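You operate a simulated robot arm through the tools that you are given. There is no shell and no other tool.

Carry out the task below with a simulated robot arm. There is one attempt and no reset: what you move stays moved.

## Task
Measure 100 ml of canola oil into the measuring cup and shut the bottle.
Fine: snap the cap down after the pour and put the bottle back. Leave the other bottle alone and spill nothing. Set down upright: what you pick out.
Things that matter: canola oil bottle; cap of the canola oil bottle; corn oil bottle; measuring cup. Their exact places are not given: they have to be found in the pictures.

It is judged by the outcome, as a careful person would: the job done as asked, and still so three seconds after it is handed in. It fails if anything else is knocked over, pushed out of place, dropped, spilled or broken. Lids that push on must go on centred and level and be pressed home; caps that screw on are set level and turned clockwise until they are tight.

## Robot
A 6-joint arm with a two-finger parallel gripper on a trunk, on a base that moves. Base frame: it is fixed to the floor where the robot stands at the start and does not move with it; the origin is under the middle of the robot, x ahead of it, y to its left, z up; the surface under the hand at the start is at about z = 900. Units: mm, degrees, N and s.
With the tool pointing down near the work surface it reaches from about 360 to 860 mm from the robot's upright axis, wherever it stands. Its first joint turns from -115.0 to 115.0 degrees. Places, roughly: cap of the canola oil bottle [600, 200, 1200]. Payload 3.43 kg.
Tool frame: the origin (TCP) lies between the finger pads and is the grasp point; the fingertips stand 34 mm ahead of it; z points along the fingers, y is the line along which they close. Largest opening 128 mm; finger width 24, thickness 12; the body of the gripper, 48 by 130 mm, starts 96 mm behind the TCP.
Orientation is that of the tool frame in the base frame, as a unit quaternion [w, x, y, z]. With the fingers straight down and closing along the base's y, the tool's x points along the base's -x, its y along +y and its z along -z.

## Interface
- The arm moves only by the tool play_rows. Its argument "commands" is a list of rows, each a list of 2 entries, a list of its own where there are three numbers: the shift along the tool's x, y, z in units of 20 mm (1.0 is 20 mm), then the turn, a rotation vector about the tool's x, y, z in units of 5 degrees (1.0 is 5 degrees). In form: [[[x, y, z], [wx, wy, wz]], ...]. A call has 1 to 20 rows; each row shifts and turns the commanded pose from where the row before left it, along the tool's axes as they then stand. "jaw" is the finger opening in mm, from 0 to 128, set as the call begins (left out, the last holds). A call with a number of a shift or a turn outside -1 to 1 is refused whole. Each row takes 0.2 s and may step no farther than 50 mm and 8.6 degrees from the row before; otherwise, or with a gripper value out of range, the whole call is refused. Where a pose cannot be reached the arm comes as near as it can. A force on the tool above 40 N (or 10 N above the force at the start of the call, whichever is more), or a blocked arm, ends the call early, and 0.2 s more pass. The fingers move at their own pace (about 108 mm/s each) and stop on an object; they squeeze with about 44 N. The grip force told is the motor's: it shows also when the fingers shut on nothing. Time passes only in rows, and 0.2 s behind the last, so rows that do not move let the fingers close. It gives the time, the measured TCP pose, the force on the tool (base axes), the opening and the grip force at its end, in the units of the frame above (readings bear some noise), with the torque about the TCP (base axes, N m) and any sound that the robot's microphone picked up.
- Cameras (640 x 400 px; columns grow to the right, rows downward): "scene" is now at [7.8, 173.7, 1427.4]; the picture's right is [-0.24, -0.97, 0.00], its down [-0.39, 0.09, -0.92] and it looks along [0.89, -0.22, -0.40] (base axes); focal length 277 px, centre (320, 200). "wrist" rides on the gripper at [76, -11, -160] in the tool frame; the picture's right is [0.15, 0.99, 0.00], its down [-0.88, 0.13, -0.46] and it looks along [-0.45, 0.07, 0.89] (tool axes); focal length 234 px, centre (320, 200).
- snapshot(camera): a new picture of that camera. It takes no simulated time.
- lift_body(by): moves the trunk up (or, below 0, down) by that many mm; the arm and the scene camera ride with it, the base frame stays. It gives what a move gives, with no picture.
- drive_base(legs): drives the robot by 1 to 6 legs, each [ahead, turn to the left] in mm and degrees, along the robot's own axes; the way and the turn of a leg run together, so that a leg with both is an arc; at most 1500 mm and 180 degrees a leg. The arm and the cameras ride along, it lands a little off, and it stops where it bumps. It gives what a move gives.
- head_to(pan, tilt): turns the head with the scene camera to pan (to the left, within 103 degrees either way) and tilt (down, from -29 to 69), counted from straight ahead of the robot (the tilt from the chest, where the trunk bows). It gives what a move gives.
- locate(camera, pixels): for up to 12 pixels [column, row] of the newest picture of that camera ("zoom" is the newest enlarged one), the place [x, y, z] in the base frame of the surface seen there, good to about 2 mm. It takes no simulated time.
- zoom(camera, box): a new picture of the part [left, top, right, bottom] of that camera's present view, enlarged. It takes no simulated time.
- hand_in(): hands the job in; it is judged then, once.

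Open the gripper and draw the arm clear of the work before you hand the job in, unless the task says otherwise.

The tools are called after ">>>" as name(argument=value, ...) on one line, values as JSON. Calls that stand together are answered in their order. play_rows: Moves the arm, as the interface text tells. Its arguments: {"type":"object","properties":{"commands":{"type":"array","items":{"type":"array"}},"jaw":{"type":"number"}},"required":["commands"]} The other tools are called the same way: lift_body (by) moves the trunk up or down; drive_base (legs) drives the base; head_to (pan, tilt) turns the head that bears the scene camera; snapshot (camera) takes a picture; locate (camera, pixels) gives the place of the surface under pixels of a picture; zoom (camera, box) takes an enlarged picture of a part of a camera's view; hand_in () hands the job in.

At the start:

```text
t: 0.0
tool_pos: [486.1, -47.3, 1344.1]
tool_rot: [0.001, 0.001, 1.0, -0.001]
force: [-0.5, 0.4, -0.1]
moment: [0.0, 0.02, 0.0]
gripper_width: 128.0
gripper_force: 0.1
trunk travel left (down, up): [-675.0, 115.0]
robot x, y, heading: [-0.3, 0.3, -0.1]
head pan, tilt (commanded): [-13.7, 23.7]
```

scene: 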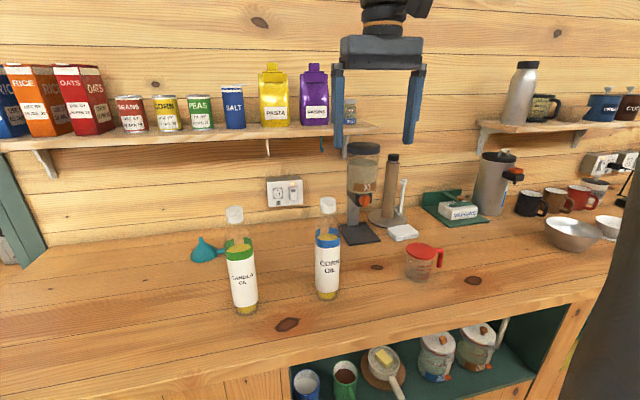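
wrist: 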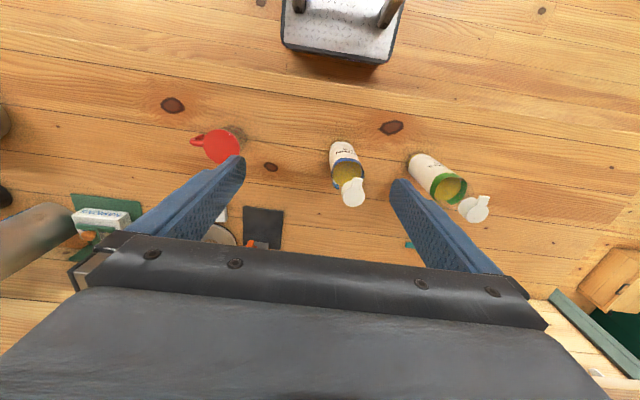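

The scene picture shows the canola bottle (green band) at about (240,262), the corn bottle (blue band) at (328,250) and the measuring cup with red rim at (422,262). I zoom in on them to see the caps and the cup's markings.

>>> zoom(camera="scene", box=[180, 180, 340, 330])

>>> zoom(camera="scene", box=[380, 220, 460, 300])

>>> zoom(camera="wrist", box=[300, 120, 520, 250])

```text
2.67 times, centred on (260, 255) of scene
```

zoom: 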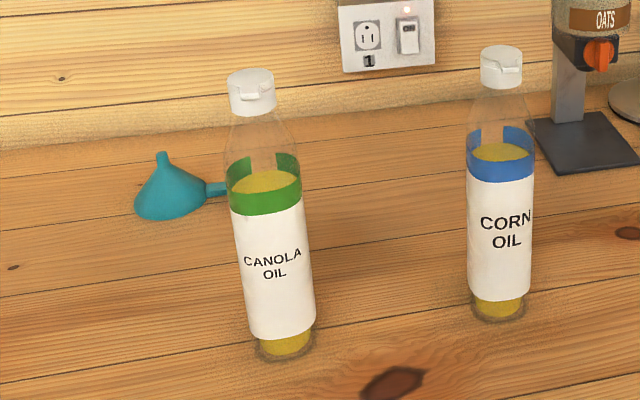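

```text
5.00 times, centred on (420, 260) of scene
```

zoom: 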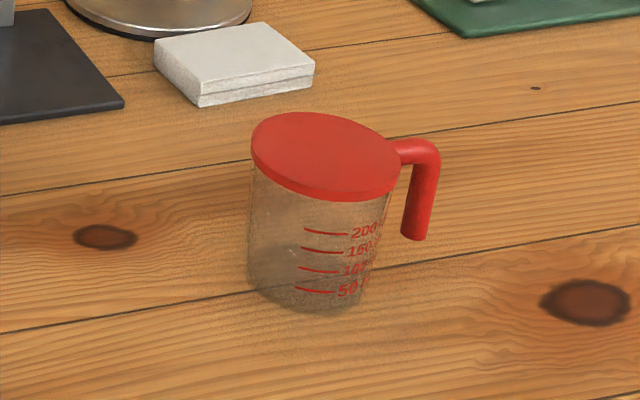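

```text
2.91 times, centred on (410, 185) of wrist
```

zoom: 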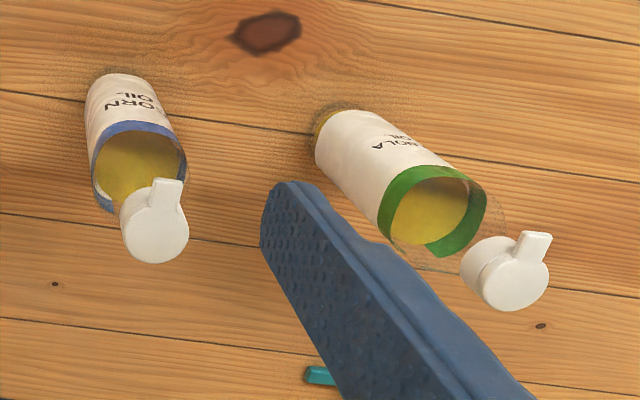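

The caps are flip-tops with a thumb tab facing the robot, and the cup appears to have a red disc on top (maybe a lid). I locate key points in the scene image.

>>> zoom(camera="scene", box=[215, 195, 265, 245])

>>> locate(camera="scene", pixels=[[234, 210], [237, 220], [240, 255], [243, 290], [246, 315], [328, 202], [327, 265], [328, 298], [424, 250], [440, 255], [412, 252], [420, 275]])

```text
8.00 times, centred on (240, 220) of scene
```

zoom: 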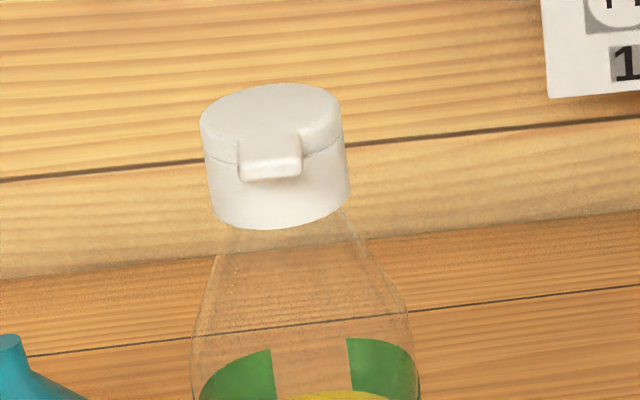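

```text
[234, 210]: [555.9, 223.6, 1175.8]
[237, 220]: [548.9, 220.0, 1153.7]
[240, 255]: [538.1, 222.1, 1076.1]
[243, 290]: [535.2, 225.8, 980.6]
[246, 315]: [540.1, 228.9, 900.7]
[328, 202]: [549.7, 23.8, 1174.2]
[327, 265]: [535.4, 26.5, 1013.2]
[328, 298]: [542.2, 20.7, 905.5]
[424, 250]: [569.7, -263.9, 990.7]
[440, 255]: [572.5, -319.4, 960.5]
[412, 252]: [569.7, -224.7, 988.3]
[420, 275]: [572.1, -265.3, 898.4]
```

I locate fine points on the zoomed cap picture: lid edges (202,125), (340,115), back (272,86), tab (270,165), cap lower rim (285,222).

>>> locate(camera="zoom", pixels=[[206, 122], [336, 112], [270, 88], [270, 120], [270, 160], [270, 174], [241, 160], [301, 155], [270, 200], [280, 224], [212, 200], [346, 185]])

>>> zoom(camera="scene", box=[400, 235, 450, 285])

```text
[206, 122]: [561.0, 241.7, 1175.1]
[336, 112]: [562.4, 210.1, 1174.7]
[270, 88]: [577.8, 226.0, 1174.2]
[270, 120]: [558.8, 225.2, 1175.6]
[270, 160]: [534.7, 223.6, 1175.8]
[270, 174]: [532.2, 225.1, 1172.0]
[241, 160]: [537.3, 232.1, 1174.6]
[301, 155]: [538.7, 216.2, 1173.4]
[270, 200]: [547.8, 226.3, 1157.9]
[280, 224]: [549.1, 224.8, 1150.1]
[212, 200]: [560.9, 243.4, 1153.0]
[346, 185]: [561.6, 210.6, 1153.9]
```

```text
8.00 times, centred on (425, 260) of scene
```

zoom: 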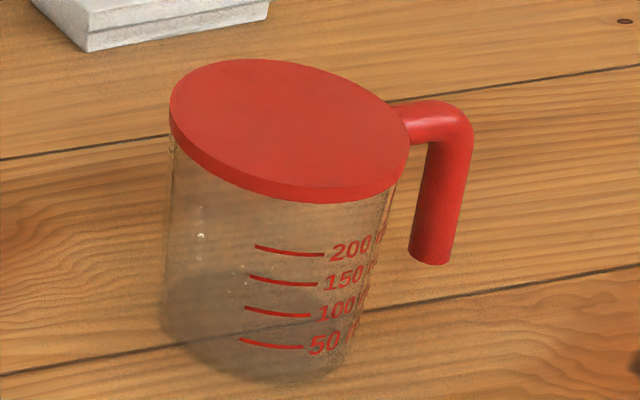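

Locating points on the cup's red top, e.g. (285,130) centre, edges (175,110), (405,150), back (245,62), front (330,198), the handle, and the marks.

>>> locate(camera="zoom", pixels=[[285, 130], [178, 112], [402, 150], [245, 64], [330, 188], [330, 198], [430, 120], [455, 150], [432, 255], [300, 347], [300, 315], [270, 375]])

>>> snapshot(camera="wrist")

>>> zoom(camera="wrist", box=[180, 115, 260, 165])

```text
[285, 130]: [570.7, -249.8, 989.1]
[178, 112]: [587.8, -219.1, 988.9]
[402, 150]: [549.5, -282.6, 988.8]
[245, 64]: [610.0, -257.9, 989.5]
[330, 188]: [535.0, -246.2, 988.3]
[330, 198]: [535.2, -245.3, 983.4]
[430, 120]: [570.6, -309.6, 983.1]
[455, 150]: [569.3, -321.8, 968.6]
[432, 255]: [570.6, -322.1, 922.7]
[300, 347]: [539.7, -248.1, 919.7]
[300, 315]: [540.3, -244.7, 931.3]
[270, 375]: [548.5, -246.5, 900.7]
```

```text
taken
```

wrist: 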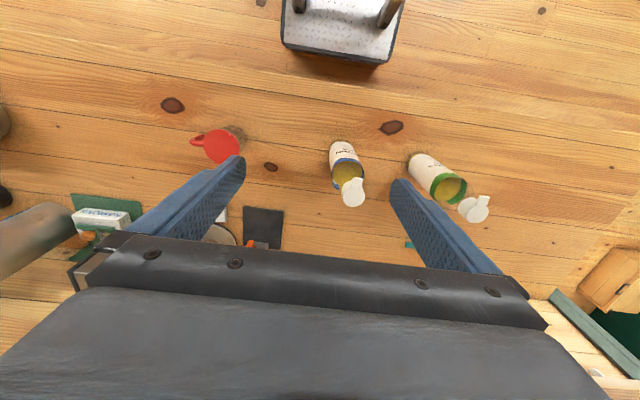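

```text
8.00 times, centred on (220, 140) of wrist
```

zoom: 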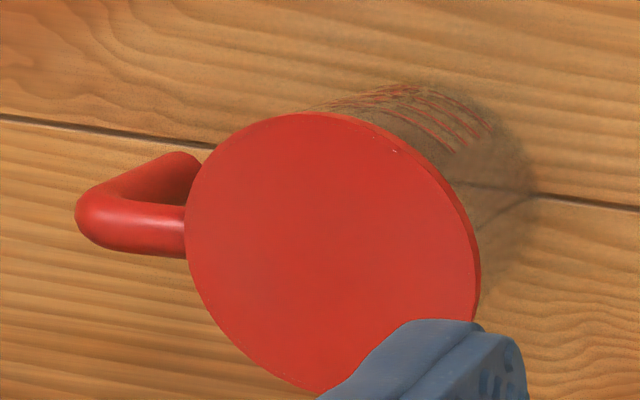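

The red disc at z≈984–989 with a radius of about 38 mm appears to cover the cup like a lid. I move the hand right (-y) and a bit down to look at it with the wrist camera from closer.

>>> play_rows(commands=[[[0, -1, 0], [0, 0, 0]], [[0, -1, 0], [0, 0, 0]], [[0, -1, 0], [0, 0, 0]], [[0, -1, 0], [0, 0, 0]], [[0, -1, 0], [0, 0, 0]], [[0, -1, 0], [0, 0, 0]], [[0, -1, 0], [0, 0, 0]], [[0, -1, 0], [0, 0, 0]], [[0, -1, 0], [0, 0, 0]], [[0, -1, 0], [0, 0, 0]], [[0, 0, 1], [0, 0, 0]], [[0, 0, 1], [0, 0, 0]], [[0, 0, 1], [0, 0, 0]], [[0, 0, 1], [0, 0, 0]], [[0, 0, 1], [0, 0, 0]]])

>>> snapshot(camera="wrist")

>>> snapshot(camera="scene")

```text
t: 3.2
tool_pos: [484.9, -245.9, 1244.3]
tool_rot: [0.0, 0.0, 1.0, 0.0]
force: [-0.2, 0.6, -0.2]
moment: [0.0, 0.01, 0.04]
gripper_width: 127.8
gripper_force: 0.0
trunk travel left (down, up): [-675.0, 115.0]
robot x, y, heading: [-1.2, 1.2, 0.1]
head pan, tilt (commanded): [-13.7, 23.7]
```

```text
taken
```

wrist: 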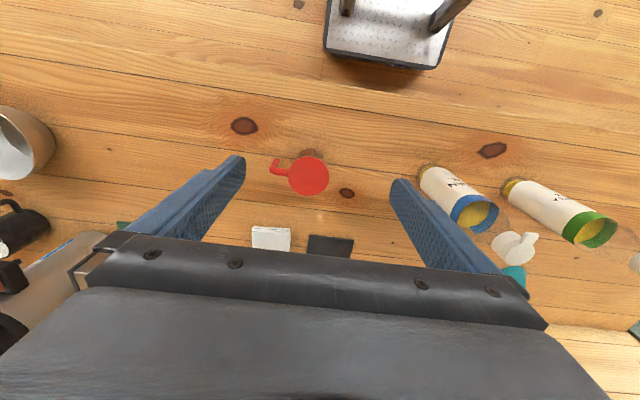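

```text
taken
```

scene: 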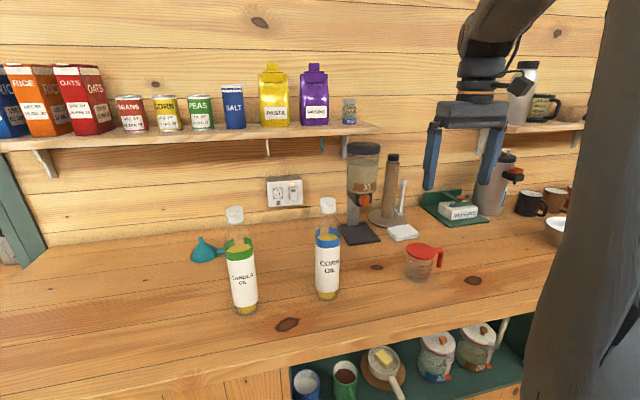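

I zoom the wrist view on the cup top around (308,175).

>>> zoom(camera="wrist", box=[260, 145, 340, 205])

>>> locate(camera="wrist", pixels=[[308, 175], [291, 178], [327, 175], [308, 157], [308, 193], [275, 166], [300, 130], [350, 130], [515, 245], [635, 262], [345, 193]])

```text
6.67 times, centred on (300, 175) of wrist
```

zoom: 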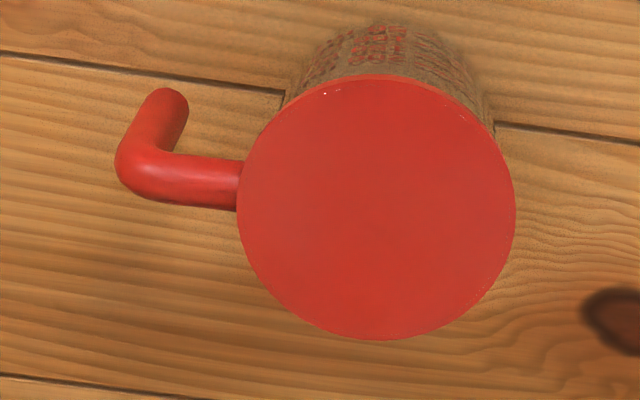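

```text
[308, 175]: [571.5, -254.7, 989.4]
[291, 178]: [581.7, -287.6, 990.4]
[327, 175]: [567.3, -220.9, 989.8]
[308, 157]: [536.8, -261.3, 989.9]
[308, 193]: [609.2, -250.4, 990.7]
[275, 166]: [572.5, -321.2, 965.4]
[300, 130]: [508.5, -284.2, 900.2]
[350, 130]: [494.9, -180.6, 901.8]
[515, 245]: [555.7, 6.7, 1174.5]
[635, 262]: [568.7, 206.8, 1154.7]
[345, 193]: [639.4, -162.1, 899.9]
```

The red top is a full disc covering the cup (a lid, radius ≈37.5, centre ≈(572,-253), top z≈990), so it must come off before pouring. The handle is on the -y side, so I turn the hand 90° to close along x.

>>> play_rows(commands=[[[0, 0, 0], [0, 0, 1]], [[0, 0, 0], [0, 0, 1]], [[0, 0, 0], [0, 0, 1]], [[0, 0, 0], [0, 0, 1]], [[0, 0, 0], [0, 0, 1]], [[0, 0, 0], [0, 0, 1]], [[0, 0, 0], [0, 0, 1]], [[0, 0, 0], [0, 0, 1]], [[0, 0, 0], [0, 0, 1]], [[0, 0, 0], [0, 0, 1]], [[0, 0, 0], [0, 0, 1]], [[0, 0, 0], [0, 0, 1]], [[0, 0, 0], [0, 0, 1]], [[0, 0, 0], [0, 0, 1]], [[0, 0, 0], [0, 0, 1]], [[0, 0, 0], [0, 0, 1]], [[0, 0, 0], [0, 0, 1]], [[0, 0, 0], [0, 0, 1]]])

>>> snapshot(camera="wrist")

```text
t: 7.0
tool_pos: [486.8, -246.2, 1243.8]
tool_rot: [0.0, 0.708, 0.706, 0.001]
force: [0.2, 0.8, -0.7]
moment: [-0.01, -0.02, 0.01]
gripper_width: 127.7
gripper_force: 0.1
trunk travel left (down, up): [-675.0, 115.0]
robot x, y, heading: [-1.1, 2.5, 0.1]
head pan, tilt (commanded): [-13.7, 23.7]
```

```text
taken
```

wrist: 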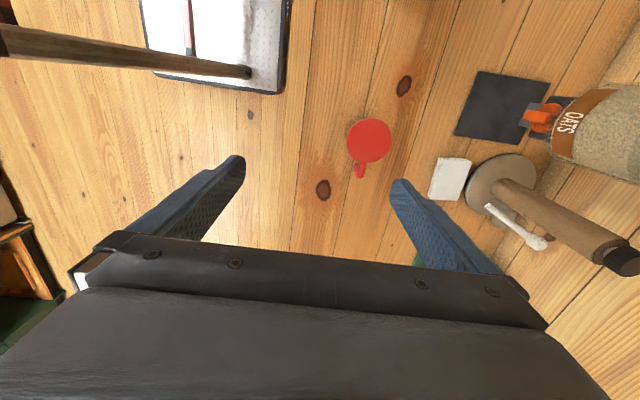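

The hand now closes along x (tool y = +x). I move 85 mm ahead and 7 mm right to stand over the lid and descend partway to TCP z≈1070.

>>> play_rows(commands=[[[-0.34, 1, 0], [0, 0, 0]], [[0, 1, 0], [0, 0, 0]], [[0, 1, 0], [0, 0, 0]], [[0, 1, 0], [0, 0, 0]], [[0, 0.26, 0], [0, 0, 0]], [[0, 0, 1], [0, 0, 0]], [[0, 0, 1], [0, 0, 0]], [[0, 0, 1], [0, 0, 0]], [[0, 0, 1], [0, 0, 0]], [[0, 0, 1], [0, 0, 0]], [[0, 0, 1], [0, 0, 0]], [[0, 0, 1], [0, 0, 0]], [[0, 0, 1], [0, 0, 0]], [[0, 0, 0.7], [0, 0, 0]]])

>>> snapshot(camera="wrist")

>>> snapshot(camera="scene")

```text
t: 10.0
tool_pos: [570.4, -253.9, 1071.7]
tool_rot: [0.0, 0.707, 0.707, 0.001]
force: [0.0, -0.4, -0.5]
moment: [-0.02, 0.02, 0.04]
gripper_width: 128.2
gripper_force: 0.0
trunk travel left (down, up): [-675.0, 115.0]
robot x, y, heading: [-0.6, 0.2, -0.0]
head pan, tilt (commanded): [-13.7, 23.7]
```

```text
taken
```

wrist: 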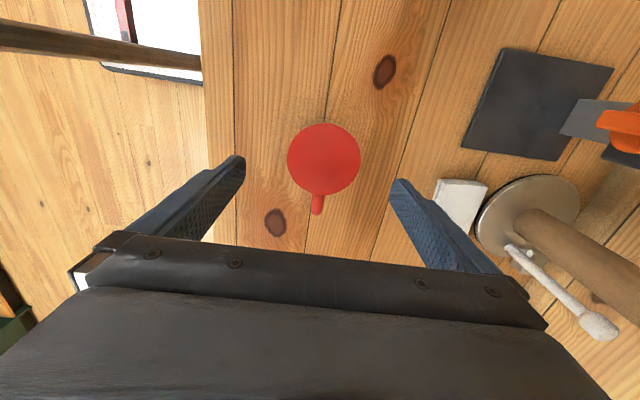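

```text
taken
```

scene: 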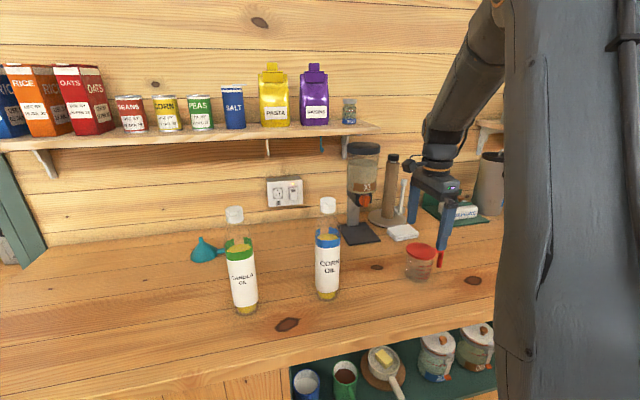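

The lid now shows at (324,158) between the fingers in the wrist view. I locate its edges to centre the grip precisely.

>>> zoom(camera="wrist", box=[270, 110, 380, 220])

>>> locate(camera="wrist", pixels=[[324, 158], [290, 160], [358, 158], [324, 126], [324, 190], [317, 210]])

```text
3.64 times, centred on (325, 165) of wrist
```

zoom: 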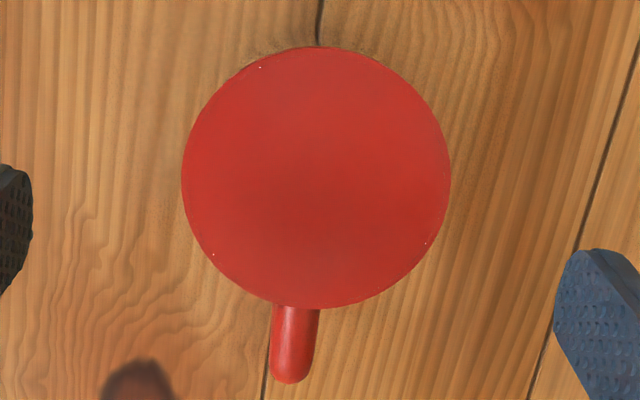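

```text
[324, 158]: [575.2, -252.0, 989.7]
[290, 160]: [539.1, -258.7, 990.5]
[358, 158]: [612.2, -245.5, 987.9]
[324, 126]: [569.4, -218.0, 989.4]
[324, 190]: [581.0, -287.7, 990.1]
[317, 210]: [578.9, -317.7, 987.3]
```

Lid centre is about (574,-252.5). I shift 3.5 mm ahead, descend so the tips are at about z=981, then close gently to lid width in a later call.

>>> play_rows(commands=[[[0.05, 0.18, 0], [0, 0, 0]], [[0, 0, 1], [0, 0, 0]], [[0, 0, 1], [0, 0, 0]], [[0, 0, 0.8], [0, 0, 0]]], jaw=100)

>>> snapshot(camera="wrist")

>>> zoom(camera="scene", box=[380, 200, 480, 300])

```text
t: 11.0
tool_pos: [575.7, -253.5, 1013.9]
tool_rot: [-0.001, 0.707, 0.707, 0.0]
force: [0.0, 1.4, 0.0]
moment: [0.0, 0.0, 0.0]
gripper_width: 100.2
gripper_force: 0.1
trunk travel left (down, up): [-675.0, 115.0]
robot x, y, heading: [-0.1, -2.6, -0.1]
head pan, tilt (commanded): [-13.7, 23.7]
```

```text
taken
```

wrist: 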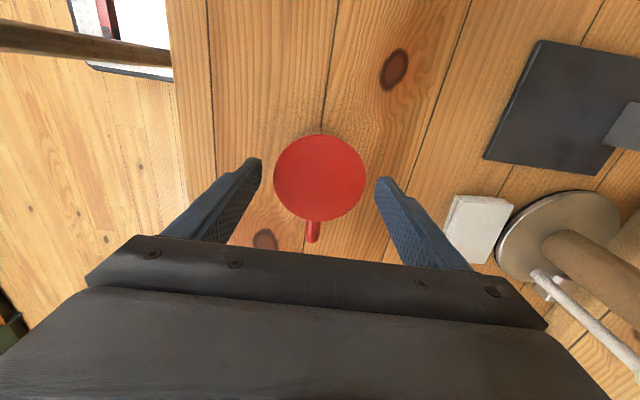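

```text
4.00 times, centred on (430, 250) of scene
```

zoom: 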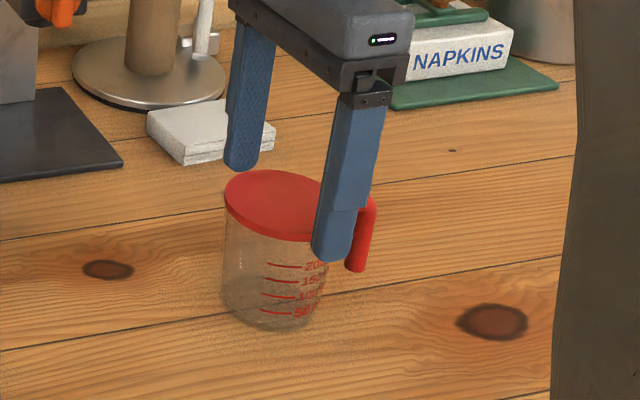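

Fingers straddle the lid at (320,178) with tips just below its lower edge. I close on the lid and hold still for the fingers to settle.

>>> play_rows(commands=[[[0, 0, 0], [0, 0, 0]], [[0, 0, 0], [0, 0, 0]], [[0, 0, 0], [0, 0, 0]]], jaw=68)

>>> zoom(camera="scene", box=[380, 200, 480, 300])

>>> snapshot(camera="wrist")

```text
t: 11.8
tool_pos: [575.2, -254.4, 1015.7]
tool_rot: [0.001, 0.707, 0.707, -0.001]
force: [0.1, -0.4, -0.7]
moment: [0.05, 0.0, -0.02]
gripper_width: 76.6
gripper_force: 44.2
trunk travel left (down, up): [-675.0, 115.0]
robot x, y, heading: [-1.4, 3.7, 0.2]
head pan, tilt (commanded): [-13.7, 23.7]
```

```text
4.00 times, centred on (430, 250) of scene
```

zoom: 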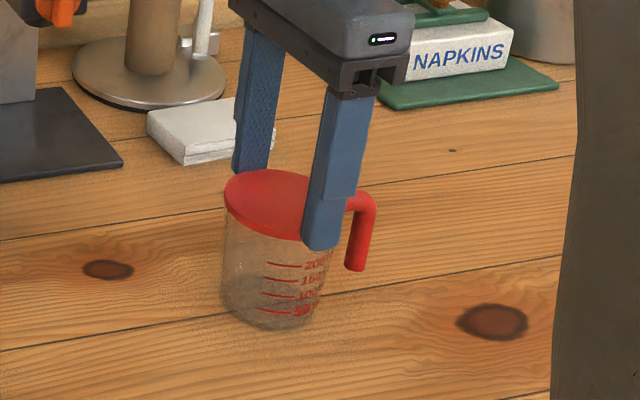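

```text
taken
```

wrist: 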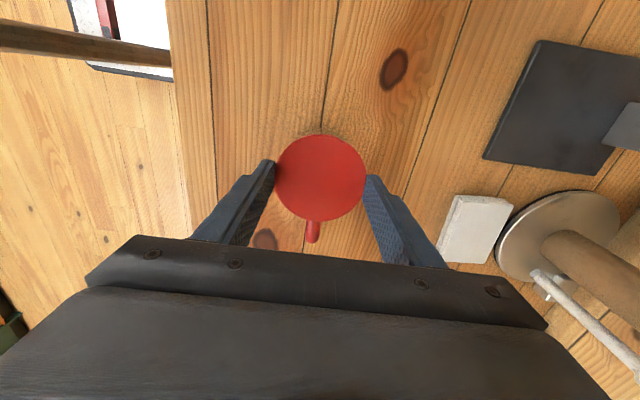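

The lid is gripped (76.6 mm wide, 44 N). I lift slowly by 6 mm to see whether the lid comes off alone.

>>> play_rows(commands=[[[0, 0, -0.1], [0, 0, 0]], [[0, 0, -0.1], [0, 0, 0]], [[0, 0, -0.1], [0, 0, 0]], [[0, 0, 0], [0, 0, 0]]])

>>> zoom(camera="scene", box=[380, 200, 480, 300])

```text
t: 12.8
tool_pos: [575.4, -252.6, 1021.8]
tool_rot: [0.001, 0.706, 0.708, 0.0]
force: [0.5, 0.1, -0.5]
moment: [0.0, -0.03, -0.01]
gripper_width: 76.7
gripper_force: 44.0
trunk travel left (down, up): [-675.0, 115.0]
robot x, y, heading: [0.5, 0.6, 0.3]
head pan, tilt (commanded): [-13.7, 23.7]
```

```text
4.00 times, centred on (430, 250) of scene
```

zoom: 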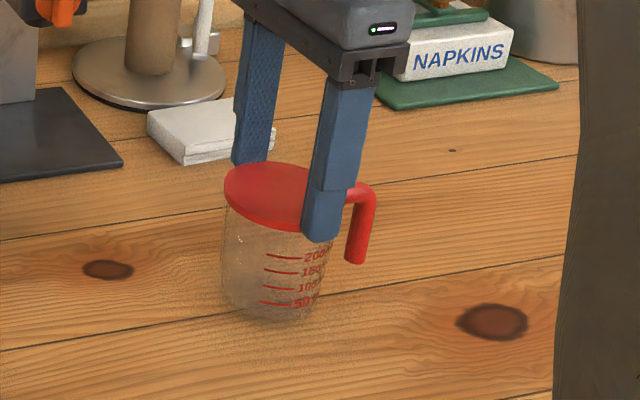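

The whole cup rose with the red top (the marks moved up by ~9 px), so the disc is not a loose lid. I set the cup back down and open the fingers.

>>> play_rows(commands=[[[0, 0, 0.1], [0, 0, 0]], [[0, 0, 0.1], [0, 0, 0]], [[0, 0, 0.1], [0, 0, 0]], [[0, 0, 0], [0, 0, 0]]])

>>> zoom(camera="scene", box=[380, 200, 480, 300])

```text
t: 13.8
tool_pos: [575.7, -251.1, 1014.3]
tool_rot: [0.0, 0.707, 0.707, 0.0]
force: [0.8, 0.1, 0.1]
moment: [-0.01, -0.04, 0.02]
gripper_width: 76.8
gripper_force: 43.9
trunk travel left (down, up): [-675.0, 115.0]
robot x, y, heading: [-0.4, -3.7, -0.4]
head pan, tilt (commanded): [-13.7, 23.7]
```

```text
4.00 times, centred on (430, 250) of scene
```

zoom: 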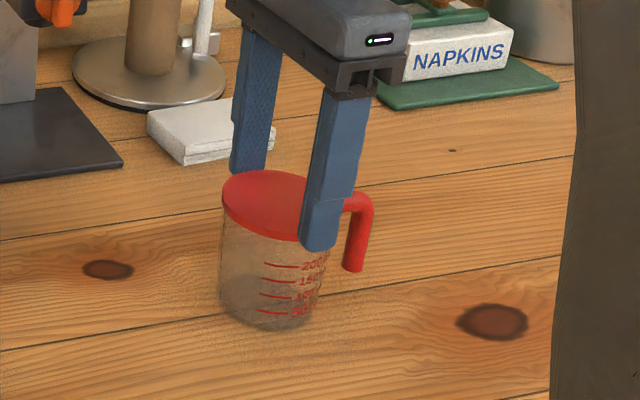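

The cup sits again on the counter. I open the jaw wide and rise 60 mm to clear the top.

>>> play_rows(commands=[[[0, 0, 0], [0, 0, 0]], [[0, 0, 0], [0, 0, 0]], [[0, 0, -1], [0, 0, 0]], [[0, 0, -1], [0, 0, 0]], [[0, 0, -1], [0, 0, 0]]], jaw=100)

>>> zoom(camera="scene", box=[380, 200, 480, 300])

>>> snapshot(camera="wrist")

```text
t: 15.0
tool_pos: [575.4, -250.7, 1073.7]
tool_rot: [0.0, 0.706, 0.708, 0.0]
force: [0.0, 0.2, -0.3]
moment: [0.01, -0.04, -0.01]
gripper_width: 100.2
gripper_force: 0.0
trunk travel left (down, up): [-675.0, 115.0]
robot x, y, heading: [2.2, 0.2, -0.1]
head pan, tilt (commanded): [-13.7, 23.7]
```

```text
4.00 times, centred on (430, 250) of scene
```

zoom: 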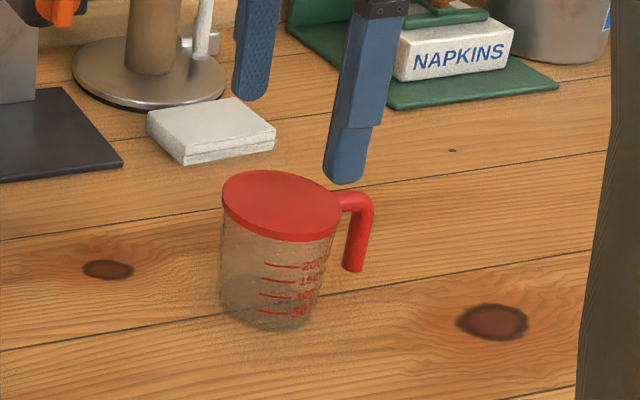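

```text
taken
```

wrist: 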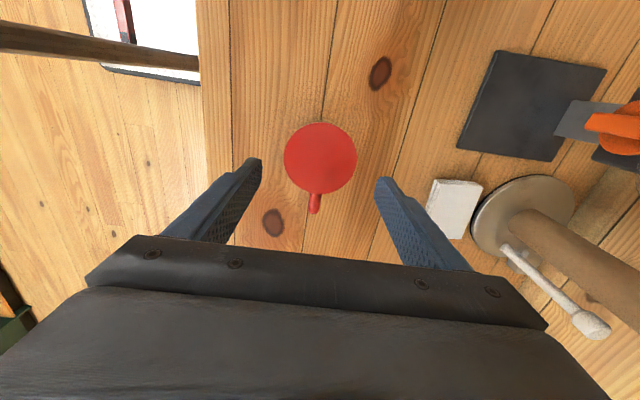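

To learn whether the red top is solid, I close the fingers and lower them gently on its middle, first to just above (tips ≈ z 996), then in 2 mm steps.

>>> play_rows(commands=[[[0, 0, 0], [0, 0, 0]], [[0, 0, 0], [0, 0, 0]], [[0, 0, 0], [0, 0, 0]], [[0, 0, 1], [0, 0, 0]], [[0, 0, 1], [0, 0, 0]], [[0, 0, 0.1], [0, 0, 0]], [[0, 0, 0.1], [0, 0, 0]], [[0, 0, 0.1], [0, 0, 0]], [[0, 0, 0.1], [0, 0, 0]]], jaw=0)

>>> zoom(camera="scene", box=[380, 200, 480, 300])

```text
t: 17.0
tool_pos: [576.1, -252.1, 1025.7]
tool_rot: [0.0, 0.707, 0.707, 0.0]
force: [0.5, 0.4, 0.3]
moment: [0.02, 0.0, -0.02]
gripper_width: 0.0
gripper_force: 33.2
trunk travel left (down, up): [-675.0, 115.0]
robot x, y, heading: [-2.1, 1.8, -0.2]
head pan, tilt (commanded): [-13.7, 23.7]
```

```text
4.00 times, centred on (430, 250) of scene
```

zoom: 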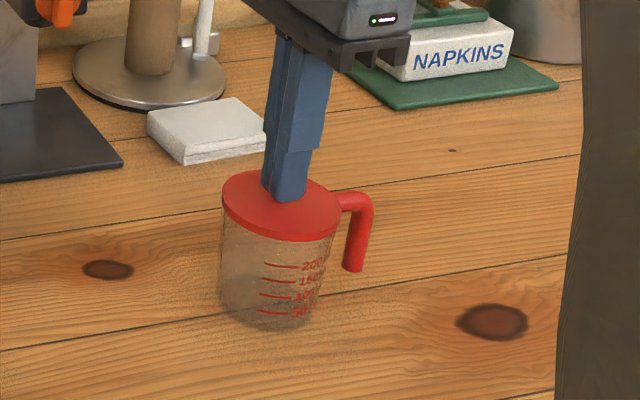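

Tips are about at the disc surface with no force yet (0.3 N). I go down in 1 mm steps, a few at a time, watching the force.

>>> play_rows(commands=[[[0, 0, 0.05], [0, 0, 0]], [[0, 0, 0.05], [0, 0, 0]], [[0, 0, 0.05], [0, 0, 0]], [[0, 0, 0], [0, 0, 0]]])

>>> zoom(camera="scene", box=[380, 200, 480, 300])

```text
t: 18.0
tool_pos: [576.3, -252.1, 1023.5]
tool_rot: [0.0, 0.707, 0.707, 0.0]
force: [-0.2, -0.2, 0.1]
moment: [0.01, 0.01, -0.02]
gripper_width: 0.0
gripper_force: 33.0
trunk travel left (down, up): [-675.0, 115.0]
robot x, y, heading: [-0.2, -2.3, 0.0]
head pan, tilt (commanded): [-13.7, 23.7]
```

```text
4.00 times, centred on (430, 250) of scene
```

zoom: 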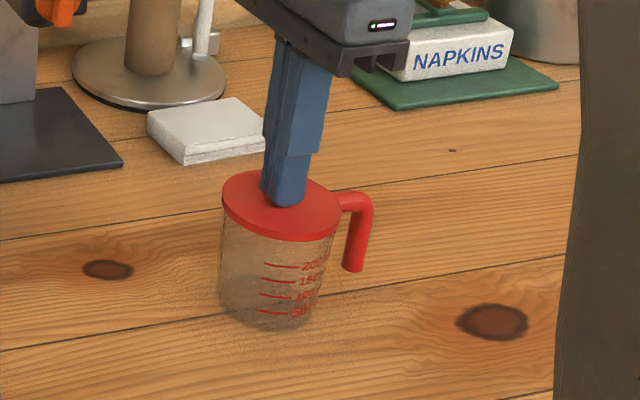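

>>> play_rows(commands=[[[0, 0, 0.05], [0, 0, 0]], [[0, 0, 0.05], [0, 0, 0]], [[0, 0, 0.05], [0, 0, 0]], [[0, 0, 0], [0, 0, 0]]])

>>> zoom(camera="scene", box=[380, 200, 480, 300])

```text
t: 19.0
tool_pos: [575.0, -252.1, 1019.0]
tool_rot: [0.0, 0.707, 0.707, 0.0]
force: [0.0, 0.1, -0.5]
moment: [0.0, 0.01, 0.0]
gripper_width: 0.2
gripper_force: 33.2
trunk travel left (down, up): [-675.0, 115.0]
robot x, y, heading: [-4.6, 1.8, 0.1]
head pan, tilt (commanded): [-13.7, 23.7]
```

```text
4.00 times, centred on (430, 250) of scene
```

zoom: 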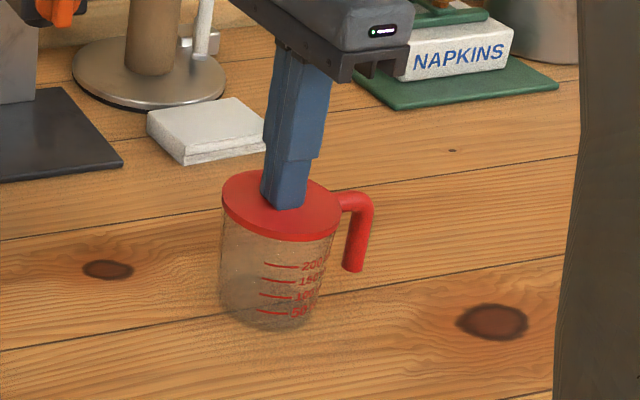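

The TCP reads 1019 (tips ≈ 985, below the disc's top at 990) with no force: it seems to pass through. I go down 10 mm more to be sure, in small steps.

>>> play_rows(commands=[[[0, 0, 0.1], [0, 0, 0]], [[0, 0, 0.1], [0, 0, 0]], [[0, 0, 0.1], [0, 0, 0]], [[0, 0, 0.1], [0, 0, 0]], [[0, 0, 0.1], [0, 0, 0]], [[0, 0, 0], [0, 0, 0]]])

>>> zoom(camera="scene", box=[380, 200, 480, 300])

```text
t: 20.4
tool_pos: [575.6, -250.9, 1008.0]
tool_rot: [0.0, 0.707, 0.707, 0.0]
force: [-0.3, 1.3, 0.0]
moment: [-0.02, 0.02, -0.02]
gripper_width: 0.0
gripper_force: 32.9
trunk travel left (down, up): [-675.0, 115.0]
robot x, y, heading: [-2.0, -2.8, -0.1]
head pan, tilt (commanded): [-13.7, 23.7]
```

```text
4.00 times, centred on (430, 250) of scene
```

zoom: 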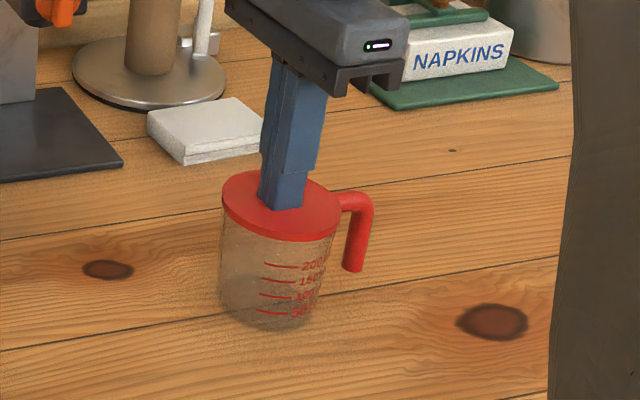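

The tips stand 16 mm below the drawn disc with no force at all, so the red top is only how the open rim is drawn; the cup is open. I raise the hand straight out, then keep rising while turning another 90° (camera to the far side) for a later level, forward-pointing hand.

>>> play_rows(commands=[[[0, 0, -1], [0, 0, 0]], [[0, 0, -1], [0, 0, 0]], [[0, 0, -1], [0, 0, 0]], [[0, 0, -1], [0, 0, 0]], [[0, 0, -1], [0, 0, 0]], [[0, 0, -1], [0, 0, 0]], [[0, 0, -1], [0, 0, 0]], [[0, 0, -1], [0, 0, 0]], [[0, 0, -1], [0, 0, 0]], [[0, 0, -1], [0, 0, 0]], [[0, 0, -1], [0, 0, 0]], [[0, 0, -1], [0, 0, 0]], [[0, 0, -1], [0, 0, 0]], [[0, 0, -1], [0, 0, 0]]])

>>> play_rows(commands=[[[0, 0, 0], [0, 0, 1]], [[0, 0, 0], [0, 0, 1]], [[0, 0, 0], [0, 0, 1]], [[0, 0, 0], [0, 0, 1]], [[0, 0, 0], [0, 0, 1]], [[0, 0, 0], [0, 0, 1]], [[0, 0, 0], [0, 0, 1]], [[0, 0, 0], [0, 0, 1]], [[0, 0, 0], [0, 0, 1]], [[0, 0, 0], [0, 0, 1]], [[0, 0, 0], [0, 0, 1]], [[0, 0, 0], [0, 0, 1]], [[0, 0, 0], [0, 0, 1]], [[0, 0, 0], [0, 0, 1]], [[0, 0, 0], [0, 0, 1]], [[0, 0, 0], [0, 0, 1]], [[0, 0, 0], [0, 0, 1]], [[0, 0, 0], [0, 0, 1]]])

>>> snapshot(camera="scene")

```text
t: 23.4
tool_pos: [578.2, -249.9, 1289.1]
tool_rot: [0.0, 0.707, 0.707, 0.001]
force: [0.1, 0.3, 0.4]
moment: [-0.02, 0.01, 0.01]
gripper_width: 0.0
gripper_force: 33.7
trunk travel left (down, up): [-675.0, 115.0]
robot x, y, heading: [-1.1, -0.1, 0.2]
head pan, tilt (commanded): [-13.7, 23.7]
```

```text
t: 27.2
tool_pos: [575.3, -252.0, 1289.8]
tool_rot: [-0.001, 1.0, -0.001, 0.001]
force: [0.3, 0.4, -0.3]
moment: [-0.03, 0.02, 0.01]
gripper_width: 0.1
gripper_force: 33.5
trunk travel left (down, up): [-675.0, 115.0]
robot x, y, heading: [-1.4, -2.4, -0.0]
head pan, tilt (commanded): [-13.7, 23.7]
```

```text
taken
```

scene: 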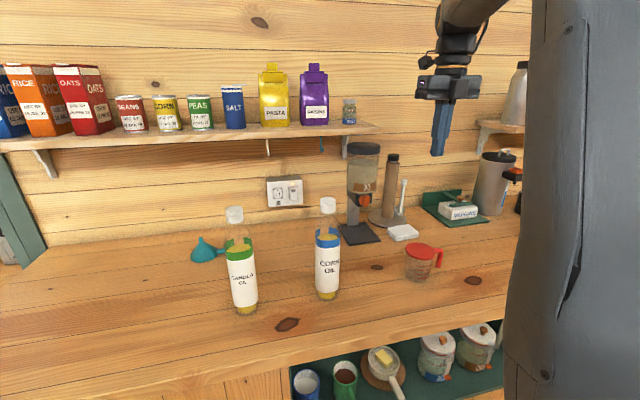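

Hand is now with camera to the far side (tool x=+x). I move it back and left at this height towards the canola bottle, staying above both bottles (tips at z≈1256).

>>> play_rows(commands=[[[-0.35, -1, 0], [0, 0, 0]], [[-0.35, -1, 0], [0, 0, 0]], [[-0.35, -1, 0], [0, 0, 0]], [[-0.35, -1, 0], [0, 0, 0]], [[-0.35, -1, 0], [0, 0, 0]], [[-0.35, -1, 0], [0, 0, 0]], [[-0.35, -1, 0], [0, 0, 0]], [[-0.35, -1, 0], [0, 0, 0]], [[-0.35, -1, 0], [0, 0, 0]], [[-0.35, -1, 0], [0, 0, 0]], [[-0.35, -1, 0], [0, 0, 0]], [[-0.35, -1, 0], [0, 0, 0]], [[-0.35, -1, 0], [0, 0, 0]], [[-0.35, -1, 0], [0, 0, 0]], [[-0.35, -1, 0], [0, 0, 0]], [[-0.35, -1, 0], [0, 0, 0]], [[-0.35, -1, 0], [0, 0, 0]], [[-0.35, -1, 0], [0, 0, 0]], [[-0.35, -1, 0], [0, 0, 0]], [[-0.35, -1, 0], [0, 0, 0]]])

>>> play_rows(commands=[[[0, -1, 0], [0, 1, 0]], [[0, -1, 0], [0, 1, 0]], [[0, -1, 0], [0, 1, 0]], [[0, -0.9, 0], [0, 1, 0]], [[0, 0, 0], [0, 1, 0]], [[0, 0, 0], [0, 1, 0]], [[0, 0, 0], [0, 1, 0]], [[0, 0, 0], [0, 1, 0]], [[0, 0, 0], [0, 1, 0]]])

>>> snapshot(camera="scene")

>>> snapshot(camera="wrist")

```text
t: 31.4
tool_pos: [414.1, -45.0, 1287.5]
tool_rot: [-0.004, 1.0, 0.004, 0.001]
force: [-0.1, 0.5, -0.2]
moment: [0.02, 0.05, 0.0]
gripper_width: 0.0
gripper_force: 33.2
out of reach, approached as far as the arm can: row 10, 11, 12, 13, 14, 15, 16, 17, 18, 19, 20
trunk travel left (down, up): [-675.0, 115.0]
robot x, y, heading: [0.5, 1.2, 0.1]
head pan, tilt (commanded): [-13.7, 23.7]
```

```text
t: 33.4
tool_pos: [517.9, -41.6, 1265.7]
tool_rot: [0.0, 0.924, -0.001, 0.383]
force: [0.1, 0.5, 0.6]
moment: [0.04, -0.01, 0.0]
gripper_width: 0.0
gripper_force: 32.9
out of reach, approached as far as the arm can: row 1, 2, 3, 4, 5, 6, 7, 8, 9
trunk travel left (down, up): [-675.0, 115.0]
robot x, y, heading: [-2.6, -1.0, -0.0]
head pan, tilt (commanded): [-13.7, 23.7]
```

```text
taken
```

scene: 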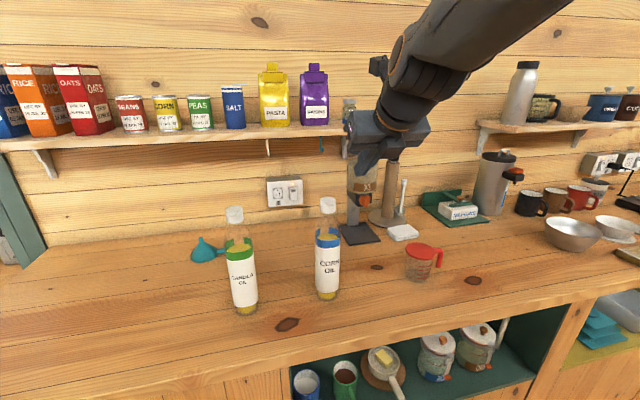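

```text
taken
```

wrist: 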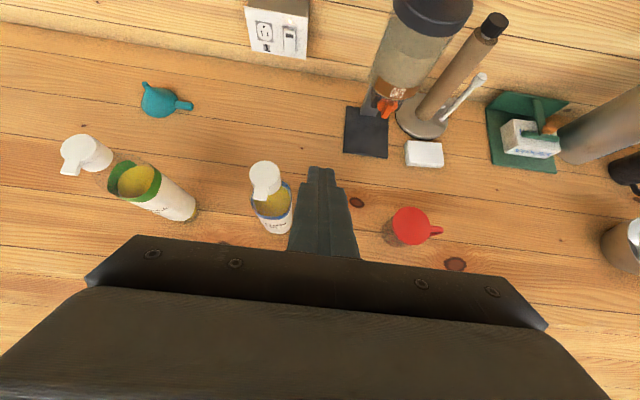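

The far-side camera roll hits a joint limit, so I will use the natural roll instead (camera on the near/lower side). I check with a still row whether the commanded pose is within reach now.

>>> play_rows(commands=[[[0, 0, 0], [0, 0, 0]]])

```text
t: 33.8
tool_pos: [516.5, -42.9, 1264.6]
tool_rot: [-0.001, 0.924, 0.001, 0.381]
force: [-0.7, -0.6, -0.1]
moment: [-0.01, 0.01, 0.0]
gripper_width: 0.0
gripper_force: 32.4
trunk travel left (down, up): [-675.0, 115.0]
robot x, y, heading: [1.4, 0.4, 0.0]
head pan, tilt (commanded): [-13.7, 23.7]
```

No reach complaint now. I unwind the roll by -180° about the tool axis in this raised place.

>>> play_rows(commands=[[[0, 0, 0], [0, 0, -1]], [[0, 0, 0], [0, 0, -1]], [[0, 0, 0], [0, 0, -1]], [[0, 0, 0], [0, 0, -1]], [[0, 0, 0], [0, 0, -1]], [[0, 0, 0], [0, 0, -1]], [[0, 0, 0], [0, 0, -1]], [[0, 0, 0], [0, 0, -1]], [[0, 0, 0], [0, 0, -1]], [[0, 0, 0], [0, 0, -1]], [[0, 0, 0], [0, 0, -1]], [[0, 0, 0], [0, 0, -1]], [[0, 0, 0], [0, 0, -1]], [[0, 0, 0], [0, 0, -1]], [[0, 0, 0], [0, 0, -1]], [[0, 0, 0], [0, 0, -1]], [[0, 0, 0], [0, 0, -1]], [[0, 0, 0], [0, 0, -1]]])

>>> play_rows(commands=[[[0, 0, 0], [0, 0, -1]], [[0, 0, 0], [0, 0, -1]], [[0, 0, 0], [0, 0, -1]], [[0, 0, 0], [0, 0, -1]], [[0, 0, 0], [0, 0, -1]], [[0, 0, 0], [0, 0, -1]], [[0, 0, 0], [0, 0, -1]], [[0, 0, 0], [0, 0, -1]], [[0, 0, 0], [0, 0, -1]], [[0, 0, 0], [0, 0, -1]], [[0, 0, 0], [0, 0, -1]], [[0, 0, 0], [0, 0, -1]], [[0, 0, 0], [0, 0, -1]], [[0, 0, 0], [0, 0, -1]], [[0, 0, 0], [0, 0, -1]], [[0, 0, 0], [0, 0, -1]], [[0, 0, 0], [0, 0, -1]], [[0, 0, 0], [0, 0, -1]]])

```text
t: 37.6
tool_pos: [518.3, -42.8, 1264.5]
tool_rot: [0.271, 0.654, 0.653, 0.27]
force: [0.8, -0.7, 0.4]
moment: [-0.03, -0.01, 0.02]
gripper_width: 0.0
gripper_force: 32.7
trunk travel left (down, up): [-675.0, 115.0]
robot x, y, heading: [-1.7, -2.4, -0.1]
head pan, tilt (commanded): [-13.7, 23.7]
```

```text
t: 41.4
tool_pos: [518.2, -42.8, 1264.7]
tool_rot: [0.383, 0.0, 0.924, -0.001]
force: [0.8, 0.2, -0.1]
moment: [0.01, 0.02, 0.0]
gripper_width: 0.1
gripper_force: 33.0
trunk travel left (down, up): [-675.0, 115.0]
robot x, y, heading: [3.1, 0.9, 0.0]
head pan, tilt (commanded): [-13.7, 23.7]
```

The roll is unwound (camera now on the lower, near side; tool y=+y). I move left 269 mm and back 68 mm at this height, above both bottles.

>>> play_rows(commands=[[[0.17, 0.96, -0.17], [0, 0, 0]], [[0.17, 0.96, -0.17], [0, 0, 0]], [[0.17, 0.96, -0.17], [0, 0, 0]], [[0.17, 0.96, -0.17], [0, 0, 0]], [[0.17, 0.96, -0.17], [0, 0, 0]], [[0.17, 0.96, -0.17], [0, 0, 0]], [[0.17, 0.96, -0.17], [0, 0, 0]], [[0.17, 0.96, -0.17], [0, 0, 0]], [[0.17, 0.96, -0.17], [0, 0, 0]], [[0.17, 0.96, -0.17], [0, 0, 0]], [[0.17, 0.96, -0.17], [0, 0, 0]], [[0.17, 0.96, -0.17], [0, 0, 0]], [[0.17, 0.96, -0.17], [0, 0, 0]], [[0.17, 0.96, -0.17], [0, 0, 0]]])

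>>> snapshot(camera="scene")

```text
t: 44.4
tool_pos: [470.0, 227.5, 1260.2]
tool_rot: [0.382, 0.0, 0.924, -0.001]
force: [0.6, -0.3, -0.6]
moment: [0.02, -0.01, 0.0]
gripper_width: 0.0
gripper_force: 32.8
out of reach, approached as far as the arm can: row 1, 2, 3, 4, 7
trunk travel left (down, up): [-675.0, 115.0]
robot x, y, heading: [-2.8, 0.2, -0.1]
head pan, tilt (commanded): [-13.7, 23.7]
```

```text
taken
```

scene: 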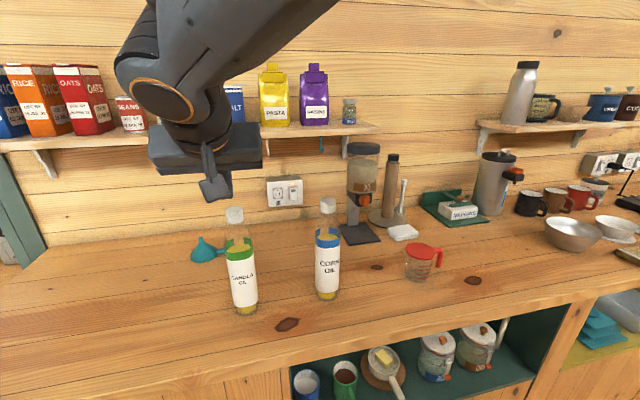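

The arm is folded near its inner limit here, so I should back the base off a bit. First I look down at the floor around the robot for obstacles.

>>> head_to(pan=0, tilt=65)

>>> snapshot(camera="scene")

>>> head_to(pan=-100, tilt=45)

>>> snapshot(camera="scene")

>>> head_to(pan=100, tilt=45)

>>> snapshot(camera="scene")

```text
t: 45.5
tool_pos: [470.5, 227.2, 1261.4]
tool_rot: [0.383, 0.0, 0.924, 0.0]
force: [0.1, 0.4, -0.1]
moment: [0.0, -0.01, 0.02]
gripper_width: 0.0
gripper_force: 33.1
trunk travel left (down, up): [-675.0, 115.0]
robot x, y, heading: [2.9, -2.3, 0.2]
head pan, tilt (commanded): [0.0, 65.0]
```

```text
taken
```

scene: 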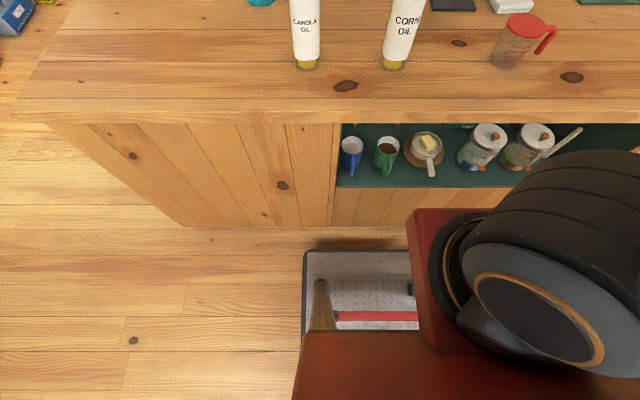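

```text
t: 47.2
tool_pos: [469.2, 227.2, 1260.2]
tool_rot: [0.382, 0.0, 0.924, -0.001]
force: [0.1, 0.1, -0.2]
moment: [-0.02, -0.02, 0.0]
gripper_width: 0.1
gripper_force: 33.0
trunk travel left (down, up): [-675.0, 115.0]
robot x, y, heading: [1.1, 0.9, -0.1]
head pan, tilt (commanded): [-100.0, 45.0]
```

```text
taken
```

scene: 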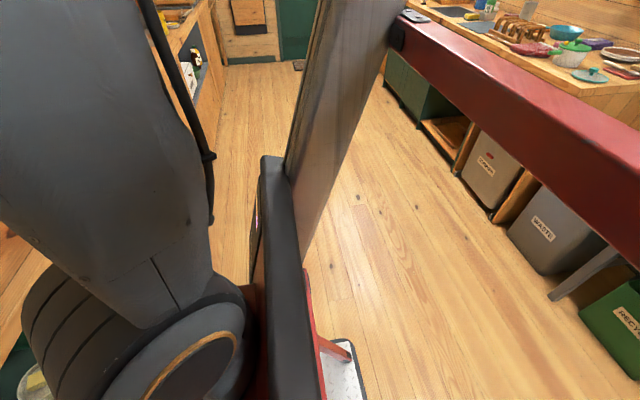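

```text
t: 50.2
tool_pos: [469.8, 227.9, 1260.5]
tool_rot: [0.383, 0.0, 0.924, 0.0]
force: [-0.8, 1.0, 0.6]
moment: [-0.01, 0.02, 0.02]
gripper_width: 0.1
gripper_force: 33.0
trunk travel left (down, up): [-675.0, 115.0]
robot x, y, heading: [0.0, 0.4, 0.1]
head pan, tilt (commanded): [100.0, 45.0]
```

```text
taken
```

scene: 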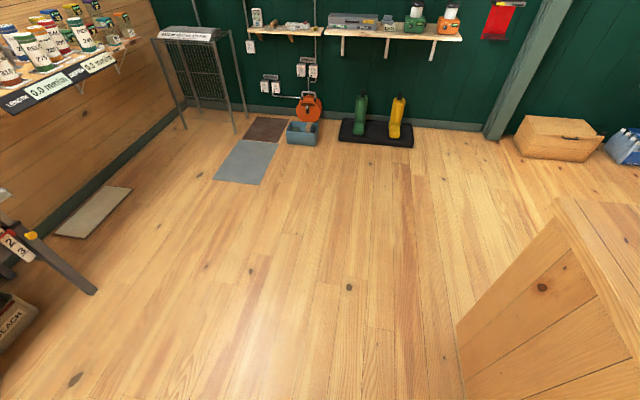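

The diamond-plate is the robot's own base and the floor behind is free. I back off 180 mm and turn the head back to the work.

>>> drive_base(legs=[[-180, 0]])

>>> head_to(pan=-8, tilt=24)

>>> snapshot(camera="scene")

```text
t: 51.7
tool_pos: [289.5, 226.9, 1259.5]
tool_rot: [0.383, 0.001, 0.924, 0.0]
force: [-0.1, 0.4, -0.2]
moment: [0.05, 0.05, 0.03]
gripper_width: 0.0
gripper_force: 33.0
trunk travel left (down, up): [-675.0, 115.0]
robot x, y, heading: [-182.7, 0.8, -0.5]
head pan, tilt (commanded): [100.0, 45.0]
```

```text
t: 53.5
tool_pos: [288.7, 225.7, 1260.6]
tool_rot: [0.383, 0.001, 0.924, -0.001]
force: [0.3, 0.4, 0.2]
moment: [0.03, -0.02, -0.02]
gripper_width: 0.0
gripper_force: 33.0
trunk travel left (down, up): [-675.0, 115.0]
robot x, y, heading: [-181.6, 0.3, 0.0]
head pan, tilt (commanded): [-8.0, 24.0]
```

```text
taken
```

scene: 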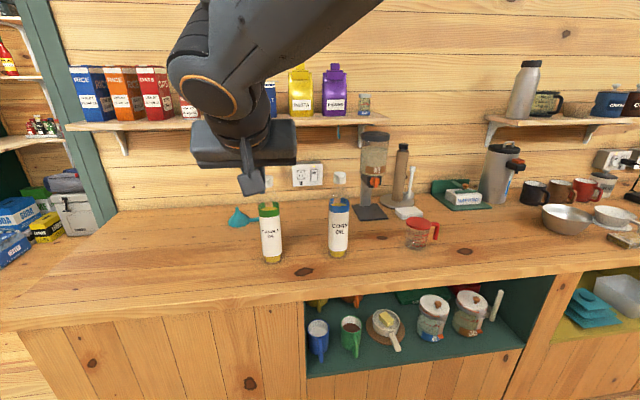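

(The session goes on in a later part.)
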